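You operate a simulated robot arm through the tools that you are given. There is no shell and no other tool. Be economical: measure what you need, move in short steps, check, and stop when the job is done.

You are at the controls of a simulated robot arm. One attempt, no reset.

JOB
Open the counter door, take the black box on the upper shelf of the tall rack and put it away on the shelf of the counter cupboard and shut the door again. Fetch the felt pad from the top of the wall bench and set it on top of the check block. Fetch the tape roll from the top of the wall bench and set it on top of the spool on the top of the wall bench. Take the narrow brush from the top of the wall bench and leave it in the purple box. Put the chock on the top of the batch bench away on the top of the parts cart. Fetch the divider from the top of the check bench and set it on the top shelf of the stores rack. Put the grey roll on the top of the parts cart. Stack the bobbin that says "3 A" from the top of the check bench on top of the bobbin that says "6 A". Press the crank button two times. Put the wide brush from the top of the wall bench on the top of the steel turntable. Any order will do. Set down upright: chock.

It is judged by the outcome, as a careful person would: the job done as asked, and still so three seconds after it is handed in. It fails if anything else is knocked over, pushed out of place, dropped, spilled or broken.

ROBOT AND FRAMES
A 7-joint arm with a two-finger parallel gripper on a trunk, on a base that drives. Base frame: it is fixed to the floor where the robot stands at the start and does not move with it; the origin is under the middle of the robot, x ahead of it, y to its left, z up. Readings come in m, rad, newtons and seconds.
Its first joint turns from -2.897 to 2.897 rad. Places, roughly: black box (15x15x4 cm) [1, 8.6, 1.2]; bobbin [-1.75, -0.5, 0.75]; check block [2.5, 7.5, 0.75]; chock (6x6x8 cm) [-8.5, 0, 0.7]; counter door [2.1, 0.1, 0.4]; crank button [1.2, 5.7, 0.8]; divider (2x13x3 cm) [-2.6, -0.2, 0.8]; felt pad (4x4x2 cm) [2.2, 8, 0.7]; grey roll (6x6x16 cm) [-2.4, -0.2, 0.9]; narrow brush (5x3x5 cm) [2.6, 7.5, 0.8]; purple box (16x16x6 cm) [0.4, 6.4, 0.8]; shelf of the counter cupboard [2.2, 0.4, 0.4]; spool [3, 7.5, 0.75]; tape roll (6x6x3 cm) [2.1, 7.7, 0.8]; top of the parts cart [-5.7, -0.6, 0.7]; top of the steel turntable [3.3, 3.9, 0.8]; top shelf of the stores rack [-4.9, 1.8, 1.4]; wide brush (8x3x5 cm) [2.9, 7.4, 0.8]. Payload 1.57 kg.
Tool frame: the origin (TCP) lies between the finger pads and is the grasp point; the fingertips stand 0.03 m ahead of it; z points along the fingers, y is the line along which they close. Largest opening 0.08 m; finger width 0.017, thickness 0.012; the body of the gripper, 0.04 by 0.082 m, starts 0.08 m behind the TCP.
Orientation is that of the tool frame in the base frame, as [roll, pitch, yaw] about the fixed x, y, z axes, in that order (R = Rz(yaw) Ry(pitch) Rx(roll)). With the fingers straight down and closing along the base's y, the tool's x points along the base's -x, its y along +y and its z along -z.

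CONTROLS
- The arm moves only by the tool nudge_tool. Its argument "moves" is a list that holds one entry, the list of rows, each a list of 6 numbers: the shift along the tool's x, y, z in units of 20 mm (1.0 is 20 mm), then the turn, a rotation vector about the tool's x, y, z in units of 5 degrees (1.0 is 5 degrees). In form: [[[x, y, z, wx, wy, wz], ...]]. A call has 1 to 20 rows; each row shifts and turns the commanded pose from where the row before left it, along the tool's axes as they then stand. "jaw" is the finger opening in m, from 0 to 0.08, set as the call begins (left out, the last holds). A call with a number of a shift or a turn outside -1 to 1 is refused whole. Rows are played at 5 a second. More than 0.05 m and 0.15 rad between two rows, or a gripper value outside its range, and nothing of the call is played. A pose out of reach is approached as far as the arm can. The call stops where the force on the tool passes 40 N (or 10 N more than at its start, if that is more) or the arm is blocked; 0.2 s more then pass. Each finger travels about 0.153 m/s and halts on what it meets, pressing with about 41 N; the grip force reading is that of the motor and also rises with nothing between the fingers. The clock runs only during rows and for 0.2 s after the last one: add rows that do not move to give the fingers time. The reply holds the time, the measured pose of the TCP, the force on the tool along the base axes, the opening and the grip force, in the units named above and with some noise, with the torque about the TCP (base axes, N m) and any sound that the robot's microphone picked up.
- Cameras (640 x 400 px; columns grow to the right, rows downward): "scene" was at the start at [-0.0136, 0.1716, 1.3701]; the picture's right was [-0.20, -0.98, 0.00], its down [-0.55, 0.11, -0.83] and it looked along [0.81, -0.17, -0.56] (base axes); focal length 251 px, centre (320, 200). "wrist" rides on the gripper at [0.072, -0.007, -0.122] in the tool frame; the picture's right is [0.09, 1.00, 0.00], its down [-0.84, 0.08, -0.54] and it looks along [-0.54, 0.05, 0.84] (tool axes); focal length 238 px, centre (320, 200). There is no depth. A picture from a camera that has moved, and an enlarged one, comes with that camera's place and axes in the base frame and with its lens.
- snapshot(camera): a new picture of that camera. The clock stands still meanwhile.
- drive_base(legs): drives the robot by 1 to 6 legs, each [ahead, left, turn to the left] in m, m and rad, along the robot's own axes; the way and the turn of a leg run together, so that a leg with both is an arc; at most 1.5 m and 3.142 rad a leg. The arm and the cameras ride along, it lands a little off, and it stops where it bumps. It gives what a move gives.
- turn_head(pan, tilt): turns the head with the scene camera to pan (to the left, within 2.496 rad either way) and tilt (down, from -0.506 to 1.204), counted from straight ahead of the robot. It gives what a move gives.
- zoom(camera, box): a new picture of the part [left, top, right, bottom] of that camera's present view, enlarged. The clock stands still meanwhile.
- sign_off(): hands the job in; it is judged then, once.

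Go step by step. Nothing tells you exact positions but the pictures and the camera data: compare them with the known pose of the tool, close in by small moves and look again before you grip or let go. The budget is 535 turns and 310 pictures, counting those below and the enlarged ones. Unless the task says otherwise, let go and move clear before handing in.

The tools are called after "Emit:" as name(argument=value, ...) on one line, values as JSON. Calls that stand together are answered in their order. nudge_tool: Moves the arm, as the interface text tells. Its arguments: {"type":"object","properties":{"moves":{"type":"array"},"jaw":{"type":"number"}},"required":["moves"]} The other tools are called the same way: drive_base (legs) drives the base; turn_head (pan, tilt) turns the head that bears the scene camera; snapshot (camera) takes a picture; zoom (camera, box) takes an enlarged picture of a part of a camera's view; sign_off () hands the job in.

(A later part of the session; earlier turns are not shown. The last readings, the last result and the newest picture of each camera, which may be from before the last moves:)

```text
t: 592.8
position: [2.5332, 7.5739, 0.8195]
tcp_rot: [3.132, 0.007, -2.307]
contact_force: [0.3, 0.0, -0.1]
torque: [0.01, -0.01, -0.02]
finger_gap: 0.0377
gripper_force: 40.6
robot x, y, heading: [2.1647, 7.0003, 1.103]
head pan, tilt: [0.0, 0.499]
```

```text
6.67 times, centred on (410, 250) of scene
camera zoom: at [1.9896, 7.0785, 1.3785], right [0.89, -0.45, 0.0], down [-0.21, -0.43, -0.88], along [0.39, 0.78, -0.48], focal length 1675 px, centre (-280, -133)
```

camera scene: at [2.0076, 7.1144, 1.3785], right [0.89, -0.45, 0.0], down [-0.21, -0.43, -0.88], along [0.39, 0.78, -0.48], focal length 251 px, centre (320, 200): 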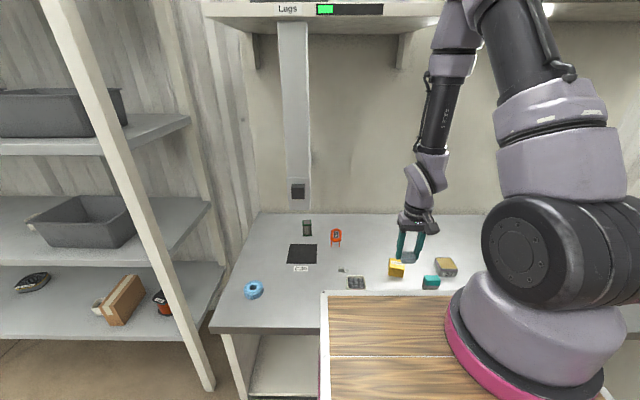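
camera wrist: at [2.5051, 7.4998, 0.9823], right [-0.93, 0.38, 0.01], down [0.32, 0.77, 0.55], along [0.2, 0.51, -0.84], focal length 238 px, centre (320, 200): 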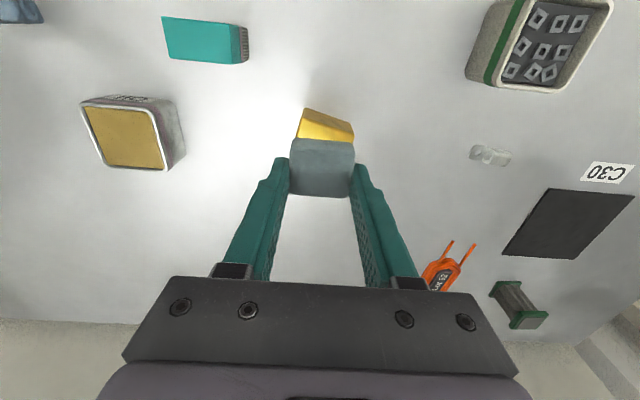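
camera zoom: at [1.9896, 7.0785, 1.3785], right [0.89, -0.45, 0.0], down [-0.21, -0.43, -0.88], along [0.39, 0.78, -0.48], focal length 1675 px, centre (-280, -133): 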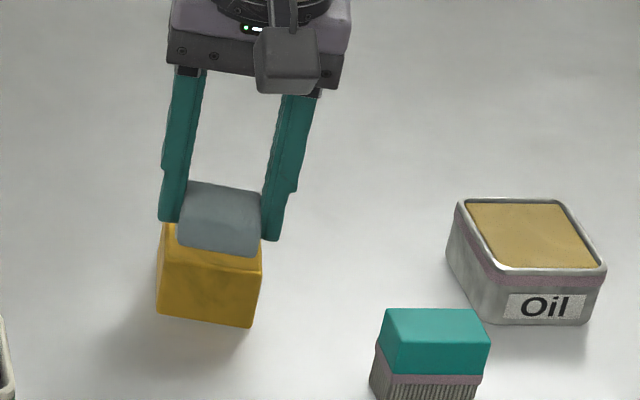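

Emit:
nudge_tool(moves=[[[0, 0, 0.15, 0, 0, 0], [0, 0, 0.1, 0, 0, 0], [0, 0, 0.1, 0, 0, 0]]])

Emit:
nudge_tool(moves=[[[0, 0, 0.1, 0, 0, 0], [0, 0, 0.05, 0, 0, 0], [0, 0, 0.05, 0, 0, 0]]])

```text
t: 593.5
position: [2.533, 7.5739, 0.8108]
tcp_rot: [3.134, 0.006, -2.308]
contact_force: [0.4, 0.4, 0.6]
torque: [-0.06, -0.03, -0.01]
finger_gap: 0.0378
gripper_force: 40.5
robot x, y, heading: [2.1654, 7.0002, 1.104]
head pan, tilt: [0.0, 0.499]
```

```text
t: 594.3
position: [2.5333, 7.5743, 0.8104]
tcp_rot: [3.133, 0.007, -2.311]
contact_force: [-1.7, -4.6, 20.4]
torque: [-0.45, -0.07, -0.09]
finger_gap: 0.0379
gripper_force: 41.2
robot x, y, heading: [2.1631, 7.0026, 1.104]
head pan, tilt: [0.0, 0.499]
stopped in row 3: the force on the tool passed its limit at 44 N (the readings are from after the stop); the commanded pose is now the measured one
```

Contact. Release and rise.

Emit:
nudge_tool(moves=[[[0, 0, -0.05, 0, 0, 0], [0, 0, 0, 0, 0, 0]]])

Emit:
nudge_tool(moves=[[[0, 0, 0, 0, 0, 0], [0, 0, 0, 0, 0, 0], [0, 0, -0.3, 0, 0, 0], [0, 0, -1, 0, 0, 0], [0, 0, -1, 0, 0, 0], [0, 0, -1, 0, 0, 0], [0, 0, -1, 0, 0, 0], [0, 0, -1, 0, 0, 0]]], jaw=0.06)

Emit:
zoom(camera="scene", box=[360, 200, 480, 290])

Emit:
snapshot(camera="wrist")

```text
t: 594.9
position: [2.5337, 7.5751, 0.8097]
tcp_rot: [3.132, 0.007, -2.311]
contact_force: [-2.8, -0.1, 5.6]
torque: [-0.07, -0.01, -0.03]
finger_gap: 0.0377
gripper_force: 41.1
robot x, y, heading: [2.164, 6.9997, 1.1]
head pan, tilt: [0.0, 0.499]
```

```text
t: 596.7
position: [2.5331, 7.5729, 0.9166]
tcp_rot: [3.134, 0.008, -2.311]
contact_force: [0.8, 0.5, 0.1]
torque: [-0.02, 0.01, 0.03]
finger_gap: 0.0599
gripper_force: 0.1
robot x, y, heading: [2.1613, 7.0019, 1.106]
head pan, tilt: [0.0, 0.499]
```

```text
4.44 times, centred on (420, 245) of scene
camera zoom: at [1.9897, 7.0787, 1.3785], right [0.89, -0.45, 0.0], down [-0.21, -0.43, -0.88], along [0.39, 0.78, -0.48], focal length 1117 px, centre (-124, 0)
```

zoom: 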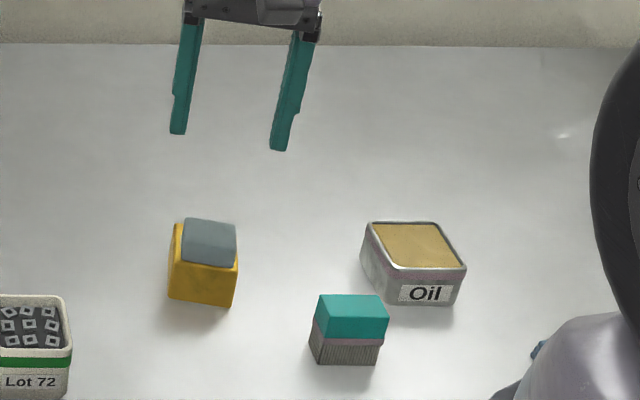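

```text
147 pictures are left
camera wrist: at [2.4903, 7.514, 1.0366], right [-0.8, 0.6, 0.01], down [0.51, 0.66, 0.55], along [0.33, 0.44, -0.84], focal length 238 px, centre (320, 200)
```

wrist: 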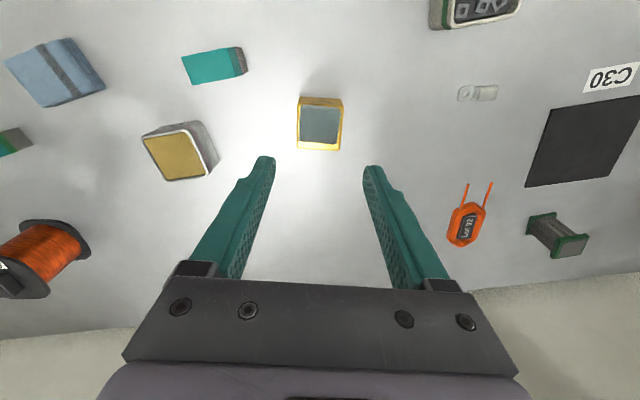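

Felt pad sits on the check block. Next the tape roll at ≈(2.07,7.70): back out first, then sideways in front of the bracket.

Emit:
nudge_tool(moves=[[[0, 0, 0, 0, 0, -1], [0, 0, 0, 0, 0, -1], [0, 0, 0, 0, 0, -1], [0.9, 0, 0, 0, 0, 0], [0.9, 0, 0, 0, 0, 0], [0.9, 0, 0, 0, 0, 0], [0.9, 0, 0, 0, 0, 0], [0.9, 0, 0, 0, 0, 0], [0.8, 0, 0, 0, 0, 0], [0, 1, 0, 0, 0, 0], [0, 1, 0, 0, 0, 0], [0, 1, 0, 0, 0, 0], [0, 1, 0, 0, 0, 0], [0, 1, 0, 0, 0, 0], [0, 1, 0, 0, 0, 0], [0, 1, 0, 0, 0, 0], [0, 1, 0, 0, 0, 0], [0, 1, 0, 0, 0, 0], [0, 1, 0, 0, 0, 0], [0, 1, 0, 0, 0, 0]]], jaw=0.08)

Emit:
nudge_tool(moves=[[[0, 1, 0, 0, 0, 0], [0, 1, 0, 0, 0, 0], [0, 1, 0, 0, 0, 0], [0, 1, 0, 0, 0, 0], [0, 1, 0, 0, 0, 0], [0, 1, 0, 0, 0, 0], [0, 1, 0, 0, 0, 0], [0, 1, 0, 0, 0, 0], [0, 1, 0, 0, 0, 0], [0, 1, 0, 0, 0, 0], [0, 1, 0, 0, 0, 0], [0, 1, 0, 0, 0, 0]]])

Emit:
snapshot(camera="wrist")

```text
t: 600.9
position: [2.2889, 7.58, 0.9182]
tcp_rot: [3.134, 0.008, -2.049]
contact_force: [0.6, -0.6, -0.6]
torque: [0.02, 0.03, 0.02]
finger_gap: 0.08
gripper_force: 0.1
robot x, y, heading: [2.1615, 7.0018, 1.104]
head pan, tilt: [0.0, 0.499]
```

```text
t: 603.5
position: [2.0757, 7.6901, 0.9186]
tcp_rot: [3.135, 0.009, -2.05]
contact_force: [0.1, -0.4, -0.4]
torque: [0.0, 0.05, 0.05]
finger_gap: 0.0801
gripper_force: 0.0
robot x, y, heading: [2.1639, 7.0012, 1.107]
head pan, tilt: [0.0, 0.499]
```

```text
146 pictures are left
camera wrist: at [2.0496, 7.6226, 1.0389], right [-0.93, 0.38, 0.01], down [0.32, 0.77, 0.55], along [0.2, 0.51, -0.84], focal length 238 px, centre (320, 200)
```

wrist: 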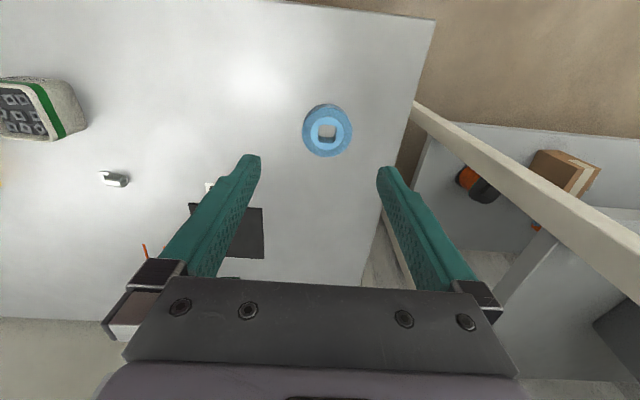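

Emit:
nudge_tool(moves=[[[-0.48, 0.4, 0, 0, 0, 0], [0, 0, 1, 0, 0, 0], [0, 0, 1, 0, 0, 0], [0, 0, 1, 0, 0, 0], [0, 0, 1, 0, 0, 0], [0, 0, 1, 0, 0, 0]]])

Emit:
snapshot(camera="wrist")

```text
t: 604.9
position: [2.0727, 7.7034, 0.8183]
tcp_rot: [3.134, 0.008, -2.049]
contact_force: [-0.4, -1.1, 0.3]
torque: [0.04, 0.0, 0.04]
finger_gap: 0.0802
gripper_force: 0.2
robot x, y, heading: [2.1656, 7.0018, 1.106]
head pan, tilt: [0.0, 0.499]
```

```text
145 pictures are left
camera wrist: at [2.0467, 7.6353, 0.9395], right [-0.93, 0.38, 0.01], down [0.32, 0.77, 0.55], along [0.2, 0.51, -0.83], focal length 238 px, centre (320, 200)
```

wrist: 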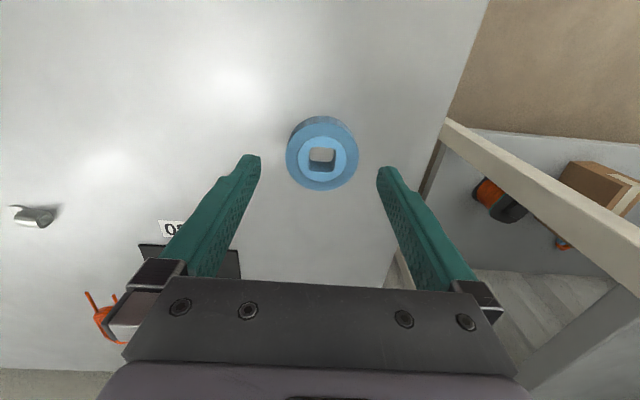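

Emit:
nudge_tool(moves=[[[0.1, 0, 1, 0, 0, 0], [0, 0, 0.9, 0, 0, 0], [0, 0, 0.2, 0, 0, 0]]])

Emit:
nudge_tool(moves=[[[0, 0, 0, 0, 0, 0], [0, 0, 0, 0, 0, 0], [0, 0, 0, 0, 0, 0], [0, 0, 0, 0, 0, 0]]], jaw=0.03)

Emit:
nudge_tool(moves=[[[0, 0, -0.3, 0, 0, 0], [0, 0, -0.3, 0, 0, 0], [0, 0, -0.4, 0, 0, 0], [0, 0, -0.5, 0, 0, 0], [0, 0, -0.5, 0, 0, 0], [0, 0, -0.8, 0, 0, 0], [0, 0, -0.8, 0, 0, 0], [0, 0, -0.8, 0, 0, 0], [0, 0, -0.8, 0, 0, 0], [0, 0, -0.8, 0, 0, 0], [0, 0, -0.8, 0, 0, 0], [0, 0, -0.8, 0, 0, 0]]])

Emit:
snapshot(camera="wrist")

```text
t: 605.7
position: [2.0715, 7.7028, 0.7768]
tcp_rot: [3.135, 0.008, -2.051]
contact_force: [0.6, -0.4, 0.1]
torque: [-0.01, 0.03, -0.02]
finger_gap: 0.0802
gripper_force: 0.1
robot x, y, heading: [2.1671, 7.0011, 1.106]
head pan, tilt: [0.0, 0.499]
```

```text
t: 606.7
position: [2.0718, 7.7021, 0.7785]
tcp_rot: [3.134, 0.008, -2.048]
contact_force: [-0.2, 0.9, 1.9]
torque: [0.01, -0.08, 0.04]
finger_gap: 0.0581
gripper_force: 41.4
robot x, y, heading: [2.1655, 7.002, 1.105]
head pan, tilt: [0.0, 0.499]
```

```text
t: 609.3
position: [2.0725, 7.7, 0.9289]
tcp_rot: [3.134, 0.01, -2.048]
contact_force: [0.1, -0.7, -0.6]
torque: [0.0, -0.02, -0.03]
finger_gap: 0.0583
gripper_force: 40.6
robot x, y, heading: [2.1643, 7.0001, 1.107]
head pan, tilt: [0.0, 0.499]
```

```text
144 pictures are left
camera wrist: at [2.0468, 7.6322, 1.0492], right [-0.93, 0.38, 0.01], down [0.32, 0.77, 0.55], along [0.2, 0.51, -0.84], focal length 238 px, centre (320, 200)
```

wrist: 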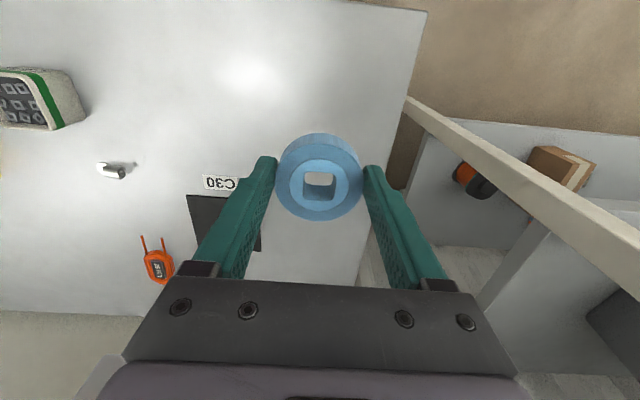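

Tape roll held. I bring it back in front of me and shift the base right to the spool.

Emit:
nudge_tool(moves=[[[0, -1, 0, 0, 0, 0], [0, -1, 0, 0, 0, 0], [0, -1, 0, 0, 0, 0], [0, -1, 0, 0, 0, 0], [0, -1, 0, 0, 0, 0], [0, -1, 0, 0, 0, 0], [0, -1, 0, 0, 0, 0], [0, -1, 0, 0, 0, 0], [0, -1, 0, 0, 0, 0], [0, -1, 0, 0, 0, 0], [0, -1, 0, 0, 0, 0], [0, -1, 0, 0, 0, 0], [0, -1, 0, 0, 0, 0], [0, -1, 0, 0, 0, 0], [0, -1, 0, 0, 0, 0], [0, -1, 0, 0, 0, 0], [0, -1, 0, 0, 0, 0], [0, -1, 0, 0, 0, 0], [0, -1, 0, 0, 0, 0], [0, -1, 0, 0, 0, 0]]])

Emit:
drive_base(legs=[[0, -0.5, 0]])

Emit:
snapshot(camera="scene")

Emit:
snapshot(camera="wrist")

```text
t: 613.5
position: [2.4266, 7.5153, 0.9262]
tcp_rot: [3.134, 0.009, -2.049]
contact_force: [-0.1, 0.4, -0.1]
torque: [-0.06, -0.03, 0.01]
finger_gap: 0.0582
gripper_force: 41.5
robot x, y, heading: [2.1629, 7.0018, 1.111]
head pan, tilt: [0.0, 0.499]
```

```text
t: 616.4
position: [2.8704, 7.2923, 0.9264]
tcp_rot: [3.137, 0.009, -2.055]
contact_force: [0.2, -0.2, -1.2]
torque: [0.0, 0.01, -0.01]
finger_gap: 0.0584
gripper_force: 41.0
robot x, y, heading: [2.6058, 6.7788, 1.099]
head pan, tilt: [0.0, 0.499]
```

```text
143 pictures are left
camera scene: at [2.4303, 6.8568, 1.3785], right [0.89, -0.45, 0.0], down [-0.22, -0.43, -0.88], along [0.4, 0.78, -0.48], focal length 251 px, centre (320, 200)
```

scene: 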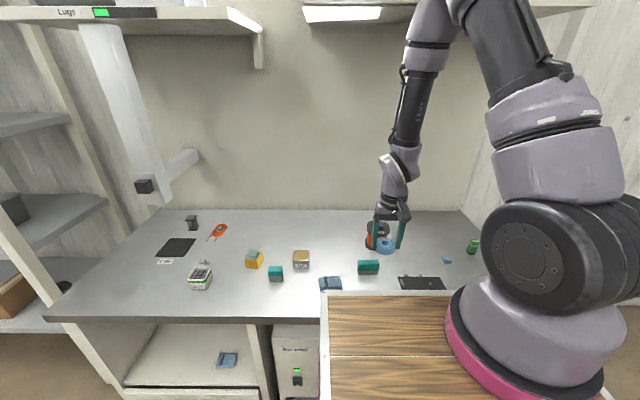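

```text
142 pictures are left
camera wrist: at [2.8443, 7.224, 1.0461], right [-0.92, 0.38, 0.01], down [0.32, 0.77, 0.55], along [0.21, 0.51, -0.83], focal length 238 px, centre (320, 200)
```

wrist: 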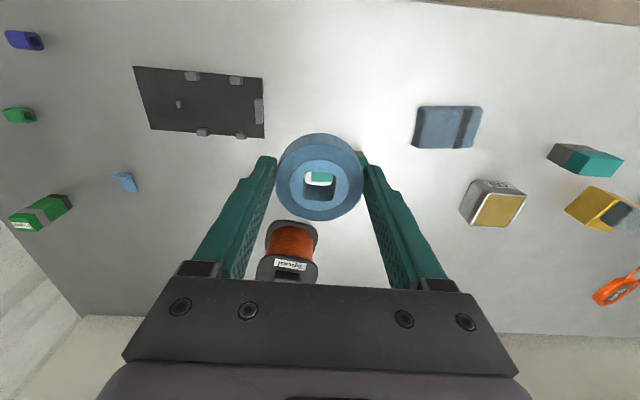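

Emit:
zoom(camera="scene", box=[330, 190, 450, 290])

Emit:
zoom(camera="wrist", box=[220, 190, 380, 290])

```text
4.00 times, centred on (390, 240) of scene
camera zoom: at [2.4303, 6.8568, 1.3785], right [0.89, -0.45, 0.0], down [-0.22, -0.43, -0.88], along [0.4, 0.78, -0.48], focal length 1005 px, centre (40, 40)
```

zoom: 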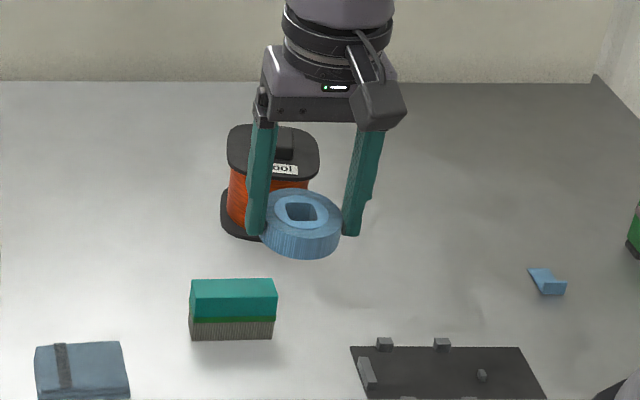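

```text
4.00 times, centred on (300, 240) of wrist
camera zoom: at [2.8443, 7.224, 1.0461], right [-0.92, 0.38, 0.01], down [0.32, 0.77, 0.55], along [0.21, 0.51, -0.83], focal length 953 px, centre (400, 40)
```

zoom: 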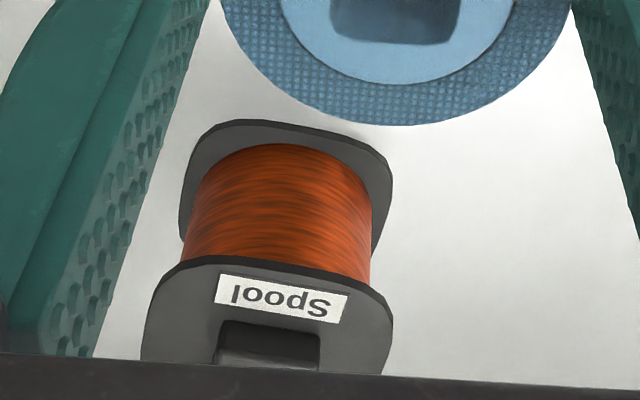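

Spool top ≈ z 0.82 with a small square boss, centre ≈(2.997,7.47). I move the tape roll above it.

Emit:
nudge_tool(moves=[[[-0.98, -0.14, 0, 0, 0, 0], [-0.98, -0.14, 0, 0, 0, 0], [-0.98, -0.14, 0, 0, 0, 0], [-0.98, -0.14, 0, 0, 0, 0], [-0.98, -0.14, 0, 0, 0, 0], [-0.98, -0.14, 0, 0, 0, 0], [-0.98, -0.14, 0, 0, 0, 0], [-0.98, -0.14, 0, 0, 0, 0], [-0.98, -0.14, 0, 0, 0, 0], [-0.98, -0.14, 0, 0, 0, 0], [-0.98, -0.14, 0, 0, 0, 0]]])

Emit:
zoom(camera="scene", box=[330, 180, 450, 270])

Emit:
zoom(camera="wrist", box=[220, 70, 420, 220])

```text
t: 618.8
position: [2.9989, 7.4682, 0.9283]
tcp_rot: [3.137, 0.009, -2.054]
contact_force: [-0.1, 0.3, -0.2]
torque: [0.01, -0.01, 0.02]
finger_gap: 0.0582
gripper_force: 40.6
robot x, y, heading: [2.6025, 6.7806, 1.1]
head pan, tilt: [0.0, 0.499]
```

```text
4.44 times, centred on (390, 225) of scene
camera zoom: at [2.4302, 6.8567, 1.3785], right [0.89, -0.45, 0.0], down [-0.22, -0.43, -0.88], along [0.4, 0.78, -0.48], focal length 1117 px, centre (9, 89)
```

zoom: 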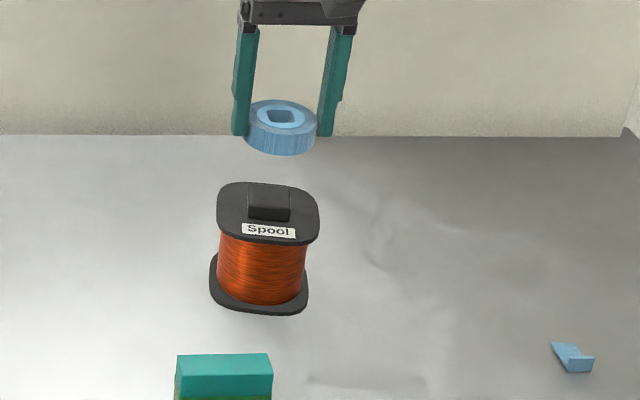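

```text
2.67 times, centred on (320, 145) of wrist
camera zoom: at [2.9717, 7.4001, 1.0483], right [-0.92, 0.38, 0.01], down [0.32, 0.77, 0.55], along [0.21, 0.51, -0.83], focal length 636 px, centre (320, 347)
```

zoom: 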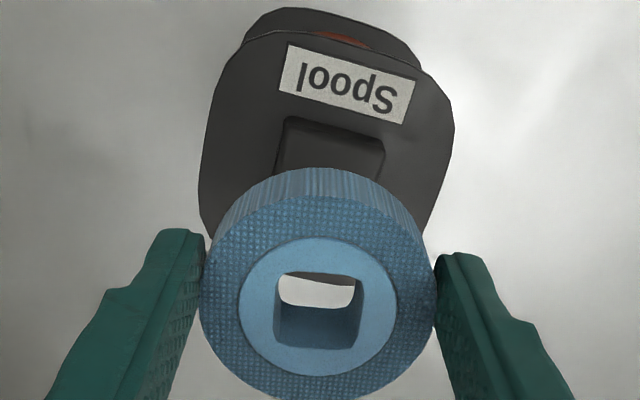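

Emit:
nudge_tool(moves=[[[0.25, 0.15, 0.6, 0, 0, 0], [0, 0, 0.6, 0, 0, 0], [0, 0, 0.6, 0, 0, 0]]])

Emit:
zoom(camera="scene", box=[350, 190, 430, 260])

Emit:
zoom(camera="wrist", box=[220, 70, 420, 220])

```text
t: 619.6
position: [2.9923, 7.4667, 0.8914]
tcp_rot: [3.134, 0.01, -2.056]
contact_force: [-0.4, 0.7, 0.4]
torque: [-0.02, 0.0, 0.0]
finger_gap: 0.0582
gripper_force: 40.3
robot x, y, heading: [2.6058, 6.7814, 1.095]
head pan, tilt: [0.0, 0.499]
```

```text
5.71 times, centred on (390, 225) of scene
camera zoom: at [2.4303, 6.8567, 1.3785], right [0.89, -0.45, 0.0], down [-0.22, -0.43, -0.88], along [0.4, 0.78, -0.48], focal length 1436 px, centre (-80, 57)
```

zoom: 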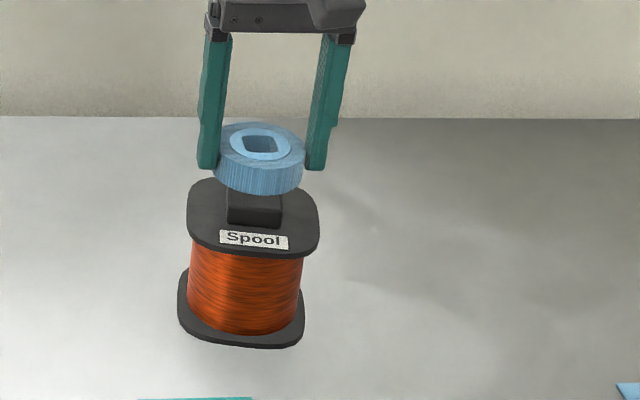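

```text
2.67 times, centred on (320, 145) of wrist
camera zoom: at [2.967, 7.3975, 1.0114], right [-0.92, 0.38, 0.01], down [0.32, 0.77, 0.55], along [0.21, 0.51, -0.83], focal length 636 px, centre (320, 347)
```

zoom: 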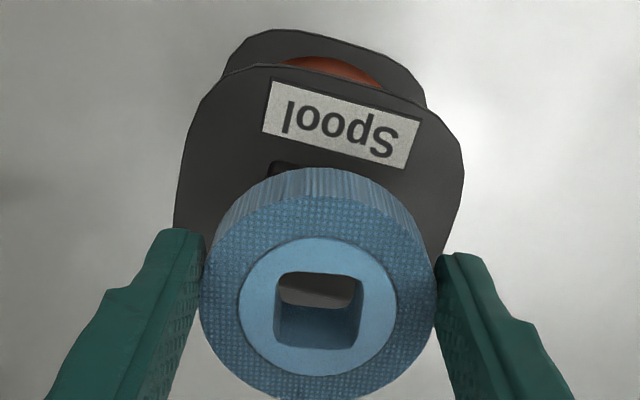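

Emit:
nudge_tool(moves=[[[0, 0, 0.3, 0, 0, 0], [0, 0, 0.2, 0, 0, 0], [0, 0, 0.15, 0, 0, 0], [0, 0, 0.1, 0, 0, 0]]])

Emit:
zoom(camera="scene", box=[350, 190, 430, 260])

```text
t: 620.6
position: [2.993, 7.4667, 0.8756]
tcp_rot: [3.135, 0.009, -2.056]
contact_force: [0.5, 0.1, 0.3]
torque: [0.02, -0.01, 0.03]
finger_gap: 0.0584
gripper_force: 40.7
robot x, y, heading: [2.6045, 6.7813, 1.101]
head pan, tilt: [0.0, 0.499]
```

```text
5.71 times, centred on (390, 225) of scene
camera zoom: at [2.4303, 6.8568, 1.3785], right [0.89, -0.45, 0.0], down [-0.22, -0.43, -0.88], along [0.4, 0.78, -0.48], focal length 1436 px, centre (-80, 57)
```

zoom: 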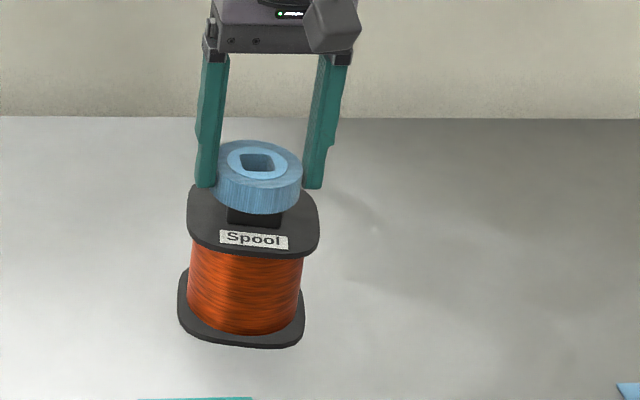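

Emit:
nudge_tool(moves=[[[0, 0, 0.1, 0, 0, 0], [0, 0, 0.1, 0, 0, 0], [0, 0, 0.1, 0, 0, 0]]])

Emit:
nudge_tool(moves=[[[0, 0, 0.1, 0, 0, 0], [0, 0, 0.05, 0, 0, 0], [0, 0, 0.05, 0, 0, 0]]])

Emit:
zoom(camera="scene", box=[350, 190, 430, 260])

```text
t: 621.5
position: [2.9944, 7.4666, 0.8737]
tcp_rot: [3.135, 0.013, -2.056]
contact_force: [-1.2, -1.7, 12.9]
torque: [-0.1, -0.17, 0.01]
finger_gap: 0.0585
gripper_force: 41.2
robot x, y, heading: [2.602, 6.7792, 1.094]
head pan, tilt: [0.0, 0.499]
stopped in row 3: the force on the tool passed its limit at 40 N (the readings are from after the stop); the commanded pose is now the measured one
```

```text
t: 622.0
position: [2.9933, 7.4676, 0.8739]
tcp_rot: [3.133, 0.017, -2.055]
contact_force: [-1.9, -4.8, 13.4]
torque: [-0.21, -0.12, -0.07]
finger_gap: 0.0584
gripper_force: 41.2
robot x, y, heading: [2.6036, 6.7773, 1.101]
head pan, tilt: [0.0, 0.499]
stopped in row 2: the force on the tool passed its limit at 41 N (the readings are from after the stop); the commanded pose is now the measured one
```

```text
5.71 times, centred on (390, 225) of scene
camera zoom: at [2.4299, 6.8561, 1.3785], right [0.89, -0.45, 0.0], down [-0.22, -0.43, -0.88], along [0.4, 0.78, -0.48], focal length 1436 px, centre (-80, 57)
```

zoom: 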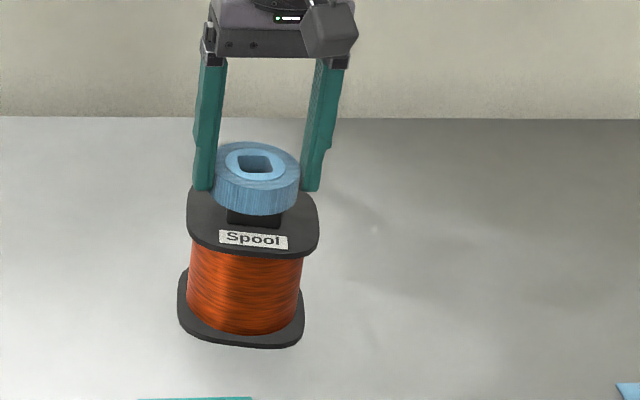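

It rests on the boss, centred. Release gently.

Emit:
nudge_tool(moves=[[[0, 0, -0.05, 0, 0, 0], [0, 0, 0, 0, 0, 0]]])

Emit:
nudge_tool(moves=[[[0, 0, 0, 0, 0, 0], [0, 0, 0, 0, 0, 0]]], jaw=0.066)

Emit:
nudge_tool(moves=[[[0, 0, 0, 0, 0, 0], [0, 0, -0.3, 0, 0, 0], [0, 0, -0.5, 0, 0, 0], [0, 0, -1, 0, 0, 0], [0, 0, -1, 0, 0, 0], [0, 0, -1, 0, 0, 0], [0, 0, -1, 0, 0, 0]]], jaw=0.08)

Emit:
zoom(camera="scene", box=[350, 190, 430, 260])

Emit:
snapshot(camera="wrist")

```text
t: 622.6
position: [2.9937, 7.4679, 0.8729]
tcp_rot: [3.136, 0.014, -2.056]
contact_force: [-1.0, -1.4, 4.0]
torque: [-0.03, -0.09, -0.05]
finger_gap: 0.0582
gripper_force: 41.2
robot x, y, heading: [2.601, 6.7788, 1.101]
head pan, tilt: [0.0, 0.499]
```

```text
t: 623.2
position: [2.9937, 7.4707, 0.874]
tcp_rot: [3.136, 0.016, -2.056]
contact_force: [-0.4, -0.9, -0.1]
torque: [0.01, 0.03, 0.02]
finger_gap: 0.0659
gripper_force: 0.0
robot x, y, heading: [2.6002, 6.7826, 1.098]
head pan, tilt: [0.0, 0.499]
```

```text
t: 624.8
position: [2.9944, 7.468, 0.9684]
tcp_rot: [3.134, 0.015, -2.057]
contact_force: [-0.5, 0.5, -1.0]
torque: [-0.02, 0.02, 0.02]
finger_gap: 0.08
gripper_force: 0.0
robot x, y, heading: [2.6052, 6.7793, 1.098]
head pan, tilt: [0.0, 0.499]
```

```text
5.71 times, centred on (390, 225) of scene
camera zoom: at [2.4304, 6.8569, 1.3785], right [0.89, -0.45, 0.0], down [-0.22, -0.43, -0.88], along [0.4, 0.78, -0.48], focal length 1436 px, centre (-80, 57)
```

zoom: 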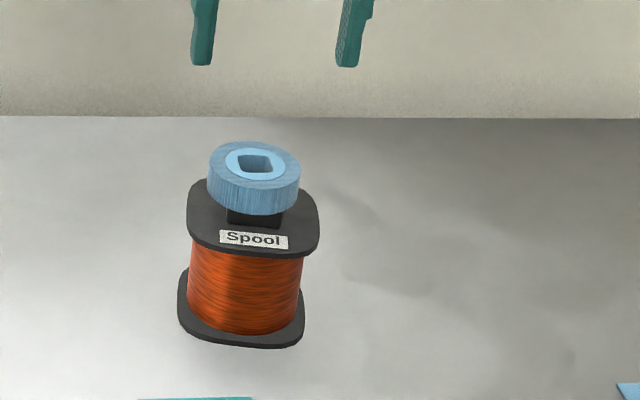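

```text
132 pictures are left
camera wrist: at [2.9672, 7.398, 1.0881], right [-0.92, 0.38, 0.01], down [0.32, 0.77, 0.55], along [0.21, 0.51, -0.83], focal length 238 px, centre (320, 200)
```

wrist: 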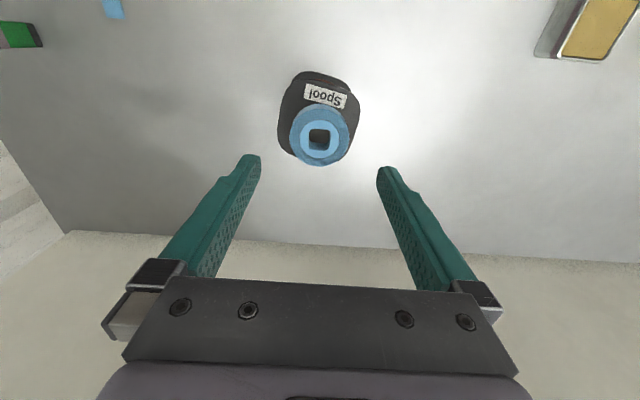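

Tape roll rests on the spool. Next the wide brush at ≈(2.870,7.352), long side along the bench; I move above it and turn the gripper 90°.

Emit:
nudge_tool(moves=[[[1, 0.35, 0, 0, 0, 0], [1, 0.35, 0, 0, 0, 0], [1, 0.35, 0, 0, 0, 0], [1, 0.35, 0, 0, 0, 0], [1, 0.35, 0, 0, 0, 0], [1, 0.35, 0, 0, 0, 0], [1, 0.35, 0, 0, 0, 0], [1, 0.35, 0, 0, 0, 0]]])

Emit:
nudge_tool(moves=[[[0, 0, 0, 0, 0, 1], [0, 0, 0, 0, 0, 1], [0, 0, 0, 0, 0, 1], [0, 0, 0, 0, 0, 1], [0, 0, 0, 0, 0, 1], [0, 0, 0, 0, 0, 1], [0, 0, 0, 0, 0, 1], [0, 0, 0, 0, 0, 1], [0, 0, 0, 0, 0, 1], [0, 0, 0, 0, 0, 1], [0, 0, 0, 0, 0, 1], [0, 0, 0, 0, 0, 1], [0, 0, 0, 0, 0, 1], [0, 0, 0, 0, 0, 1], [0, 0, 0, 0, 0, 1], [0, 0, 0, 0, 0, 1], [0, 0, 0, 0, 0, 1], [0, 0, 0, 0, 0, 1]]])

Emit:
snapshot(camera="wrist")

Emit:
zoom(camera="scene", box=[320, 190, 460, 290])

```text
t: 626.6
position: [2.87, 7.3507, 0.9656]
tcp_rot: [3.134, 0.015, -2.056]
contact_force: [-0.6, -0.4, 0.3]
torque: [-0.02, -0.01, -0.01]
finger_gap: 0.0798
gripper_force: 0.1
robot x, y, heading: [2.6046, 6.7795, 1.094]
head pan, tilt: [0.0, 0.499]
```

```text
t: 630.4
position: [2.8689, 7.3515, 0.9663]
tcp_rot: [3.126, -0.007, 2.654]
contact_force: [0.1, -0.7, -0.7]
torque: [0.02, -0.01, -0.03]
finger_gap: 0.0802
gripper_force: 0.2
robot x, y, heading: [2.6054, 6.7756, 1.099]
head pan, tilt: [0.0, 0.499]
```

```text
131 pictures are left
camera wrist: at [2.8041, 7.3769, 1.088], right [0.38, 0.92, 0.02], down [0.78, -0.33, 0.54], along [0.5, -0.19, -0.84], focal length 238 px, centre (320, 200)
```

wrist: 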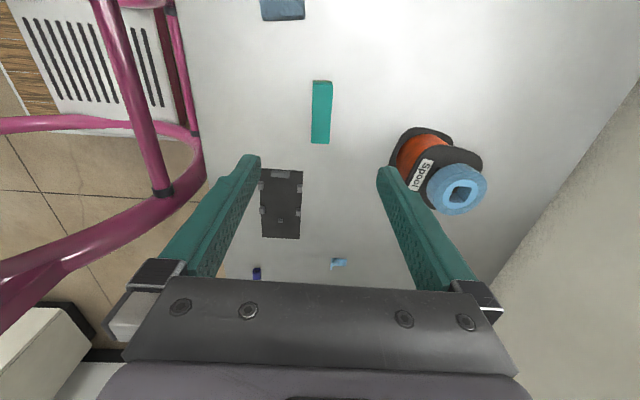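

```text
4.00 times, centred on (390, 240) of scene
camera zoom: at [2.4303, 6.8566, 1.3785], right [0.89, -0.46, 0.0], down [-0.22, -0.43, -0.88], along [0.4, 0.78, -0.48], focal length 1005 px, centre (40, 40)
```

zoom: 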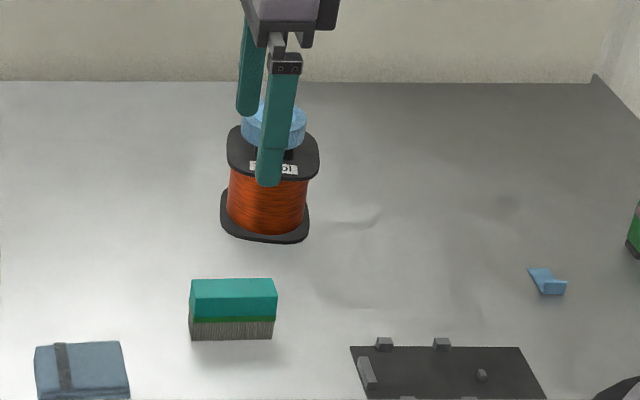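

Emit:
nudge_tool(moves=[[[0.25, 0, 1, 0, 0, 0], [0, 0, 1, 0, 0, 0], [0, 0, 1, 0, 0, 0], [0, 0, 1, 0, 0, 0], [0, 0, 1, 0, 0, 0], [0, 0, 1, 0, 0, 0]]], jaw=0.055)

Emit:
snapshot(camera="wrist")

```text
t: 631.8
position: [2.8652, 7.3548, 0.8454]
tcp_rot: [3.125, -0.009, 2.657]
contact_force: [0.8, 0.7, 0.3]
torque: [0.01, -0.03, 0.03]
finger_gap: 0.055
gripper_force: 0.0
robot x, y, heading: [2.6039, 6.7812, 1.099]
head pan, tilt: [0.0, 0.499]
```

```text
129 pictures are left
camera wrist: at [2.7993, 7.3809, 0.968], right [0.38, 0.92, 0.02], down [0.78, -0.33, 0.54], along [0.5, -0.19, -0.84], focal length 238 px, centre (320, 200)
```

wrist: 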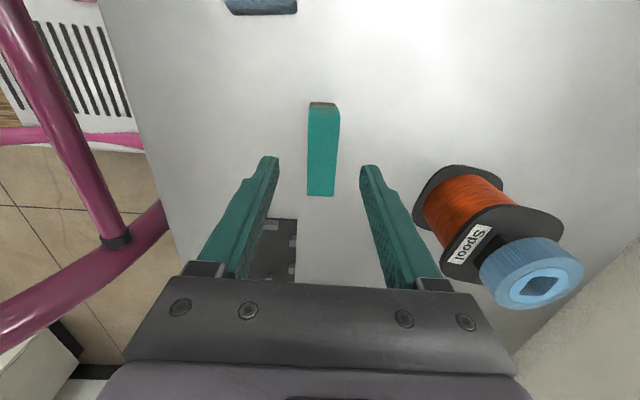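

Emit:
nudge_tool(moves=[[[0.2, 0, 1, 0, 0, 0], [0, 0, 1, 0, 0, 0], [0, 0, 1, 0, 0, 0]]])

Emit:
nudge_tool(moves=[[[0, 0, 0, 0, 0, 0], [0, 0, 0, 0, 0, 0], [0, 0, 0, 0, 0, 0], [0, 0, 0, 0, 0, 0]]], jaw=0.01)

Emit:
nudge_tool(moves=[[[0, 0, -0.3, 0, 0, 0], [0, 0, -0.3, 0, 0, 0], [0, 0, -0.5, 0, 0, 0], [0, 0, -0.5, 0, 0, 0], [0, 0, -0.8, 0, 0, 0], [0, 0, -0.8, 0, 0, 0], [0, 0, -0.8, 0, 0, 0], [0, 0, -0.8, 0, 0, 0], [0, 0, -0.8, 0, 0, 0], [0, 0, -0.8, 0, 0, 0], [0, 0, -0.8, 0, 0, 0], [0, 0, -0.8, 0, 0, 0], [0, 0, -0.8, 0, 0, 0], [0, 0, -0.8, 0, 0, 0]]])

Emit:
snapshot(camera="wrist")

```text
t: 632.6
position: [2.8621, 7.3581, 0.7863]
tcp_rot: [3.127, -0.008, 2.654]
contact_force: [-0.4, -0.6, 0.1]
torque: [0.0, -0.02, 0.0]
finger_gap: 0.055
gripper_force: 0.0
robot x, y, heading: [2.6054, 6.7806, 1.098]
head pan, tilt: [0.0, 0.499]
```

```text
t: 633.6
position: [2.862, 7.3579, 0.7865]
tcp_rot: [3.128, -0.005, 2.656]
contact_force: [-0.1, 0.6, -0.1]
torque: [0.0, 0.0, -0.01]
finger_gap: 0.0232
gripper_force: 35.3
robot x, y, heading: [2.6067, 6.7843, 1.1]
head pan, tilt: [0.0, 0.499]
```

```text
t: 636.6
position: [2.8618, 7.3558, 0.9781]
tcp_rot: [3.128, -0.009, 2.655]
contact_force: [0.4, 0.0, -1.7]
torque: [0.01, -0.02, 0.01]
finger_gap: 0.0234
gripper_force: 35.6
robot x, y, heading: [2.6028, 6.7807, 1.102]
head pan, tilt: [0.0, 0.499]
```

```text
128 pictures are left
camera wrist: at [2.7957, 7.3812, 1.1], right [0.38, 0.92, 0.02], down [0.78, -0.33, 0.54], along [0.5, -0.19, -0.84], focal length 238 px, centre (320, 200)
```

wrist: 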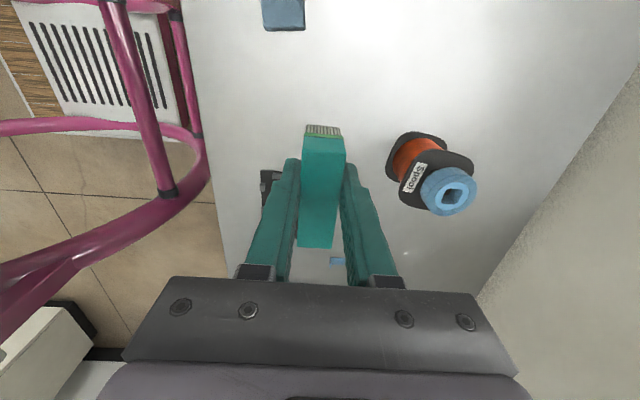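

Wide brush held. I drive back out around the benches toward the steel turntable.

Emit:
nudge_tool(moves=[[[0, 0, -1, 0, 0, 0], [0, 0, -1, 0, 0, 0], [0, 0, -1, 0, 0, 0], [0, 0, -1, 0, 0, 0], [0, 0, -1, 0, 0, 0]]])

Emit:
drive_base(legs=[[-0.36, 0, 0], [0, -0.9, 0], [-1.0, 0, 0], [-1.0, 0, 0]])

Emit:
turn_head(pan=-1.2, tilt=0.4)

Emit:
snapshot(camera="scene")

```text
t: 637.8
position: [2.861, 7.3533, 1.0784]
tcp_rot: [3.126, -0.008, 2.657]
contact_force: [-0.8, 0.5, -0.8]
torque: [-0.03, 0.01, 0.0]
finger_gap: 0.0234
gripper_force: 35.6
robot x, y, heading: [2.6027, 6.7813, 1.101]
head pan, tilt: [0.0, 0.499]
```

```text
t: 654.1
position: [2.5883, 4.8374, 1.0778]
tcp_rot: [3.127, -0.007, 2.659]
contact_force: [0.2, -0.4, -1.4]
torque: [0.04, 0.02, -0.01]
finger_gap: 0.0233
gripper_force: 35.6
robot x, y, heading: [2.3363, 4.2613, 1.099]
head pan, tilt: [0.0, 0.499]
```

```text
t: 655.5
position: [2.5887, 4.8369, 1.0781]
tcp_rot: [3.126, -0.007, 2.658]
contact_force: [0.5, 0.7, -1.4]
torque: [0.01, 0.01, -0.01]
finger_gap: 0.0231
gripper_force: 35.8
robot x, y, heading: [2.3321, 4.2648, 1.099]
head pan, tilt: [-1.201, 0.4]
```

```text
127 pictures are left
camera scene: at [2.2087, 4.2497, 1.3876], right [-0.1, -0.99, 0.0], down [-0.39, 0.04, -0.92], along [0.92, -0.09, -0.39], focal length 251 px, centre (320, 200)
```

scene: 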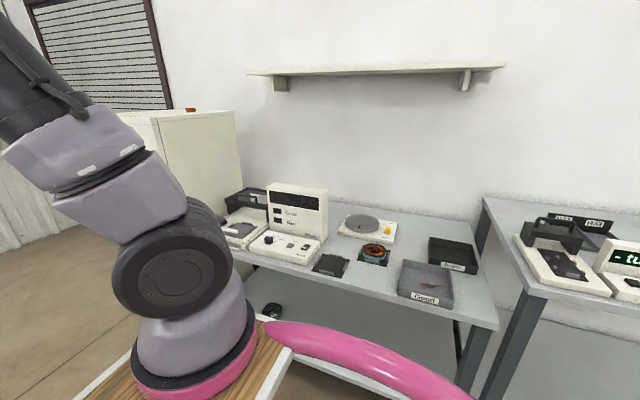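

The turntable disk is at ≈(3.25,3.95). I turn to face that bench.

Emit:
drive_base(legs=[[0, 0, -1.612], [0, 0.17, 0]])

Emit:
turn_head(pan=0.0, tilt=0.5)

Emit:
snapshot(camera="scene")

Emit:
zoom(camera="scene", box=[200, 150, 480, 290])

```text
t: 660.9
position: [2.9776, 4.1273, 1.0784]
tcp_rot: [3.126, -0.005, 1.04]
contact_force: [0.2, -0.1, -0.6]
torque: [-0.03, -0.01, 0.0]
finger_gap: 0.0231
gripper_force: 36.1
robot x, y, heading: [2.4161, 4.4085, -0.524]
head pan, tilt: [-1.201, 0.4]
```

```text
t: 662.3
position: [2.9796, 4.1273, 1.0789]
tcp_rot: [3.127, -0.007, 1.04]
contact_force: [1.1, 0.3, 0.2]
torque: [0.02, -0.01, -0.01]
finger_gap: 0.0233
gripper_force: 35.3
robot x, y, heading: [2.4158, 4.4139, -0.516]
head pan, tilt: [0.0, 0.499]
```

```text
126 pictures are left
camera scene: at [2.5021, 4.5797, 1.3785], right [-0.5, -0.87, 0.0], down [-0.42, 0.24, -0.88], along [0.76, -0.44, -0.48], focal length 251 px, centre (320, 200)
```

scene: 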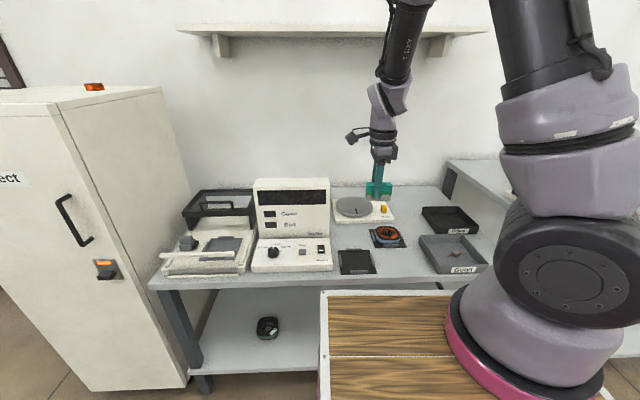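

```text
2.29 times, centred on (340, 220) of scene
camera zoom: at [2.5021, 4.5797, 1.3785], right [-0.5, -0.87, 0.0], down [-0.42, 0.24, -0.88], along [0.76, -0.44, -0.48], focal length 574 px, centre (274, 154)
```

zoom: 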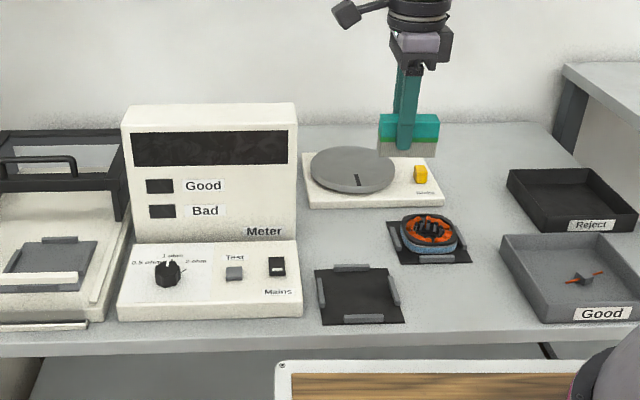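

Disk centre ≈(3.282,3.944), top z≈0.80. I turn the gripper back so its camera faces me (clear of the Meter box), and move in.

Emit:
nudge_tool(moves=[[[0, 0, 0, 0, 0, -1], [0, 0, 0, 0, 0, -1], [0, 0, 0, 0, 0, -1], [0, 0, 0, 0, 0, -1], [0, 0, 0, 0, 0, -1], [0, 0, 0, 0, 0, -1], [0, 0, 0, 0, 0, -1], [0, 0, 0, 0, 0, -1], [0, 0, 0, 0, 0, -1], [0, 0, 0, 0, 0, -1], [0, 0, 0, 0, 0, -1], [0, 0, 0, 0, 0, -1], [0, 0, 0, 0, 0, -1], [0, 0, 0, 0, 0, -1], [0, 0, 0, 0, 0, -1], [0, 0, 0, 0, 0, -1], [0, 0, 0, 0, 0, -1], [0, 0, 0, 0, 0, -1]]])

Emit:
drive_base(legs=[[0.15, 0, 0]])

Emit:
snapshot(camera="wrist")

```text
t: 666.1
position: [2.9781, 4.1281, 1.0779]
tcp_rot: [3.132, 0.015, 2.614]
contact_force: [0.4, -0.1, 0.4]
torque: [0.01, 0.0, 0.01]
finger_gap: 0.0234
gripper_force: 35.1
robot x, y, heading: [2.4168, 4.4086, -0.518]
head pan, tilt: [0.0, 0.499]
```

```text
t: 667.4
position: [3.109, 4.0539, 1.0776]
tcp_rot: [3.136, 0.015, 2.611]
contact_force: [-0.6, -0.6, -1.1]
torque: [0.01, -0.04, 0.05]
finger_gap: 0.0233
gripper_force: 35.7
robot x, y, heading: [2.5438, 4.3378, -0.522]
head pan, tilt: [0.0, 0.499]
```

```text
124 pictures are left
camera wrist: at [3.0421, 4.084, 1.1981], right [0.42, 0.91, 0.01], down [0.75, -0.36, 0.56], along [0.5, -0.23, -0.83], focal length 238 px, centre (320, 200)
```

wrist: 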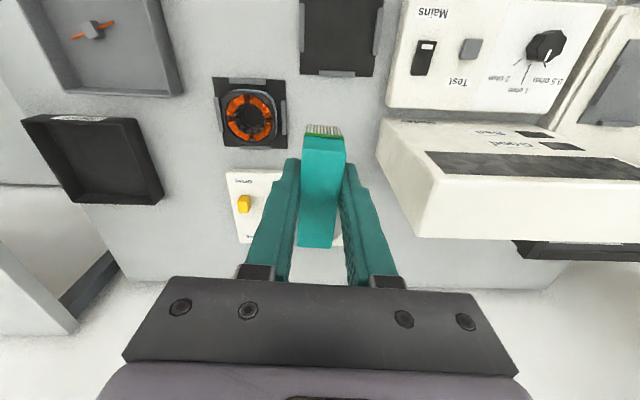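

Emit:
nudge_tool(moves=[[[-0.93, -0.03, 0, 0, 0, 0], [-0.93, -0.03, 0, 0, 0, 0], [-0.93, -0.03, 0, 0, 0, 0], [-0.93, -0.03, 0, 0, 0, 0], [-0.93, -0.03, 0, 0, 0, 0], [-0.93, -0.03, 0, 0, 0, 0], [-0.93, -0.03, 0, 0, 0, 0], [-0.93, -0.03, 0, 0, 0, 0], [-0.93, -0.03, 0, 0, 0, 0], [-0.93, -0.03, 0, 0, 0, 0], [-0.93, -0.03, 0, 0, 0, 0], [0, 0, 1, 0, 0, 0], [0, 0, 1, 0, 0, 0], [0, 0, 1, 0, 0, 0], [0, 0, 1, 0, 0, 0], [0, 0, 1, 0, 0, 0], [0, 0, 1, 0, 0, 0]]])

Emit:
snapshot(camera="wrist")

Emit:
zoom(camera="scene", box=[280, 160, 440, 260])

```text
t: 671.0
position: [3.284, 3.9433, 0.9612]
tcp_rot: [3.134, 0.014, 2.61]
contact_force: [0.3, 1.4, -0.4]
torque: [-0.01, -0.02, 0.0]
finger_gap: 0.0233
gripper_force: 36.3
robot x, y, heading: [2.5452, 4.3333, -0.522]
head pan, tilt: [0.0, 0.499]
```

```text
123 pictures are left
camera wrist: at [3.2172, 3.9746, 1.0816], right [0.43, 0.91, 0.01], down [0.75, -0.36, 0.56], along [0.51, -0.23, -0.83], focal length 238 px, centre (320, 200)
```

wrist: 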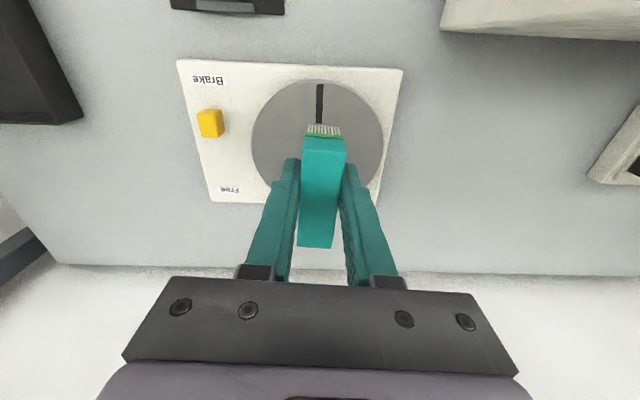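

```text
4.00 times, centred on (360, 210) of scene
camera zoom: at [2.6321, 4.5056, 1.3785], right [-0.5, -0.87, 0.0], down [-0.42, 0.24, -0.88], along [0.76, -0.43, -0.48], focal length 1005 px, centre (160, 160)
```

zoom: 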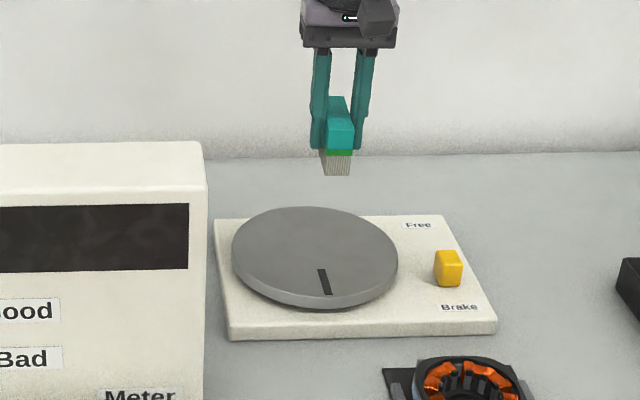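

Emit:
nudge_tool(moves=[[[-0.6, 0, 1, 0, 0, 0], [0, 0, 1, 0, 0, 0], [0, 0, 1, 0, 0, 0], [0, 0, 1, 0, 0, 0], [0, 0, 0.8, 0, 0, 0], [0, 0, 0.3, 0, 0, 0]]])

Emit:
zoom(camera="scene", box=[280, 160, 440, 260])

```text
t: 672.4
position: [3.2957, 3.9389, 0.8595]
tcp_rot: [3.132, 0.018, 2.611]
contact_force: [-1.8, 0.1, -1.1]
torque: [-0.01, -0.01, 0.02]
finger_gap: 0.0229
gripper_force: 35.4
robot x, y, heading: [2.5461, 4.3392, -0.517]
head pan, tilt: [0.0, 0.499]
```

```text
4.00 times, centred on (360, 210) of scene
camera zoom: at [2.6323, 4.5056, 1.3785], right [-0.5, -0.87, 0.0], down [-0.42, 0.24, -0.88], along [0.76, -0.43, -0.48], focal length 1005 px, centre (160, 160)
```

zoom: 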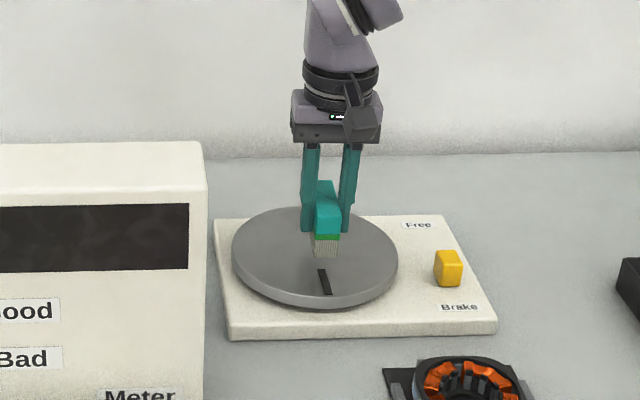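

The brush is a bit toward the back of the disk; I bring it ~3.5 cm nearer and lower.

Emit:
nudge_tool(moves=[[[0.9, 0, 0, 0, 0, 0], [0.8, 0, 0, 0, 0, 0], [0, 0, 0.2, 0, 0, 0], [0, 0, 0.15, 0, 0, 0], [0, 0, 0.1, 0, 0, 0]]])

Emit:
zoom(camera="scene", box=[280, 160, 440, 260])

```text
t: 673.6
position: [3.2661, 3.9539, 0.8509]
tcp_rot: [3.135, 0.016, 2.611]
contact_force: [0.2, 1.3, -0.9]
torque: [-0.01, -0.02, 0.0]
finger_gap: 0.0231
gripper_force: 35.5
robot x, y, heading: [2.5479, 4.3359, -0.514]
head pan, tilt: [0.0, 0.499]
```

```text
4.00 times, centred on (360, 210) of scene
camera zoom: at [2.6323, 4.5055, 1.3785], right [-0.5, -0.87, 0.0], down [-0.42, 0.24, -0.88], along [0.76, -0.43, -0.48], focal length 1005 px, centre (160, 160)
```

zoom: 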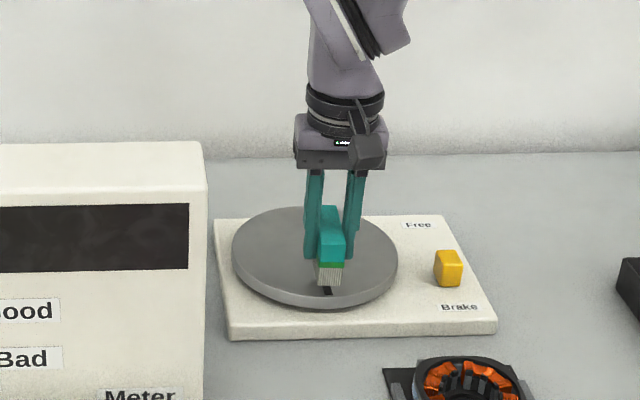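

Emit:
nudge_tool(moves=[[[0, 0, 0.1, 0, 0, 0], [0, 0, 0.1, 0, 0, 0], [0, 0, 0.1, 0, 0, 0]]])

Emit:
nudge_tool(moves=[[[0, 0, 0.1, 0, 0, 0], [0, 0, 0.1, 0, 0, 0]]])

```text
t: 674.4
position: [3.2665, 3.955, 0.8442]
tcp_rot: [3.134, 0.014, 2.612]
contact_force: [0.6, 0.8, -0.4]
torque: [-0.03, 0.0, -0.01]
finger_gap: 0.0234
gripper_force: 35.5
robot x, y, heading: [2.546, 4.3351, -0.52]
head pan, tilt: [0.0, 0.499]
```

```text
t: 675.0
position: [3.2677, 3.9546, 0.8393]
tcp_rot: [3.135, 0.016, 2.61]
contact_force: [0.5, -0.3, -0.7]
torque: [-0.01, -0.03, -0.04]
finger_gap: 0.0232
gripper_force: 35.4
robot x, y, heading: [2.5461, 4.3363, -0.519]
head pan, tilt: [0.0, 0.499]
```

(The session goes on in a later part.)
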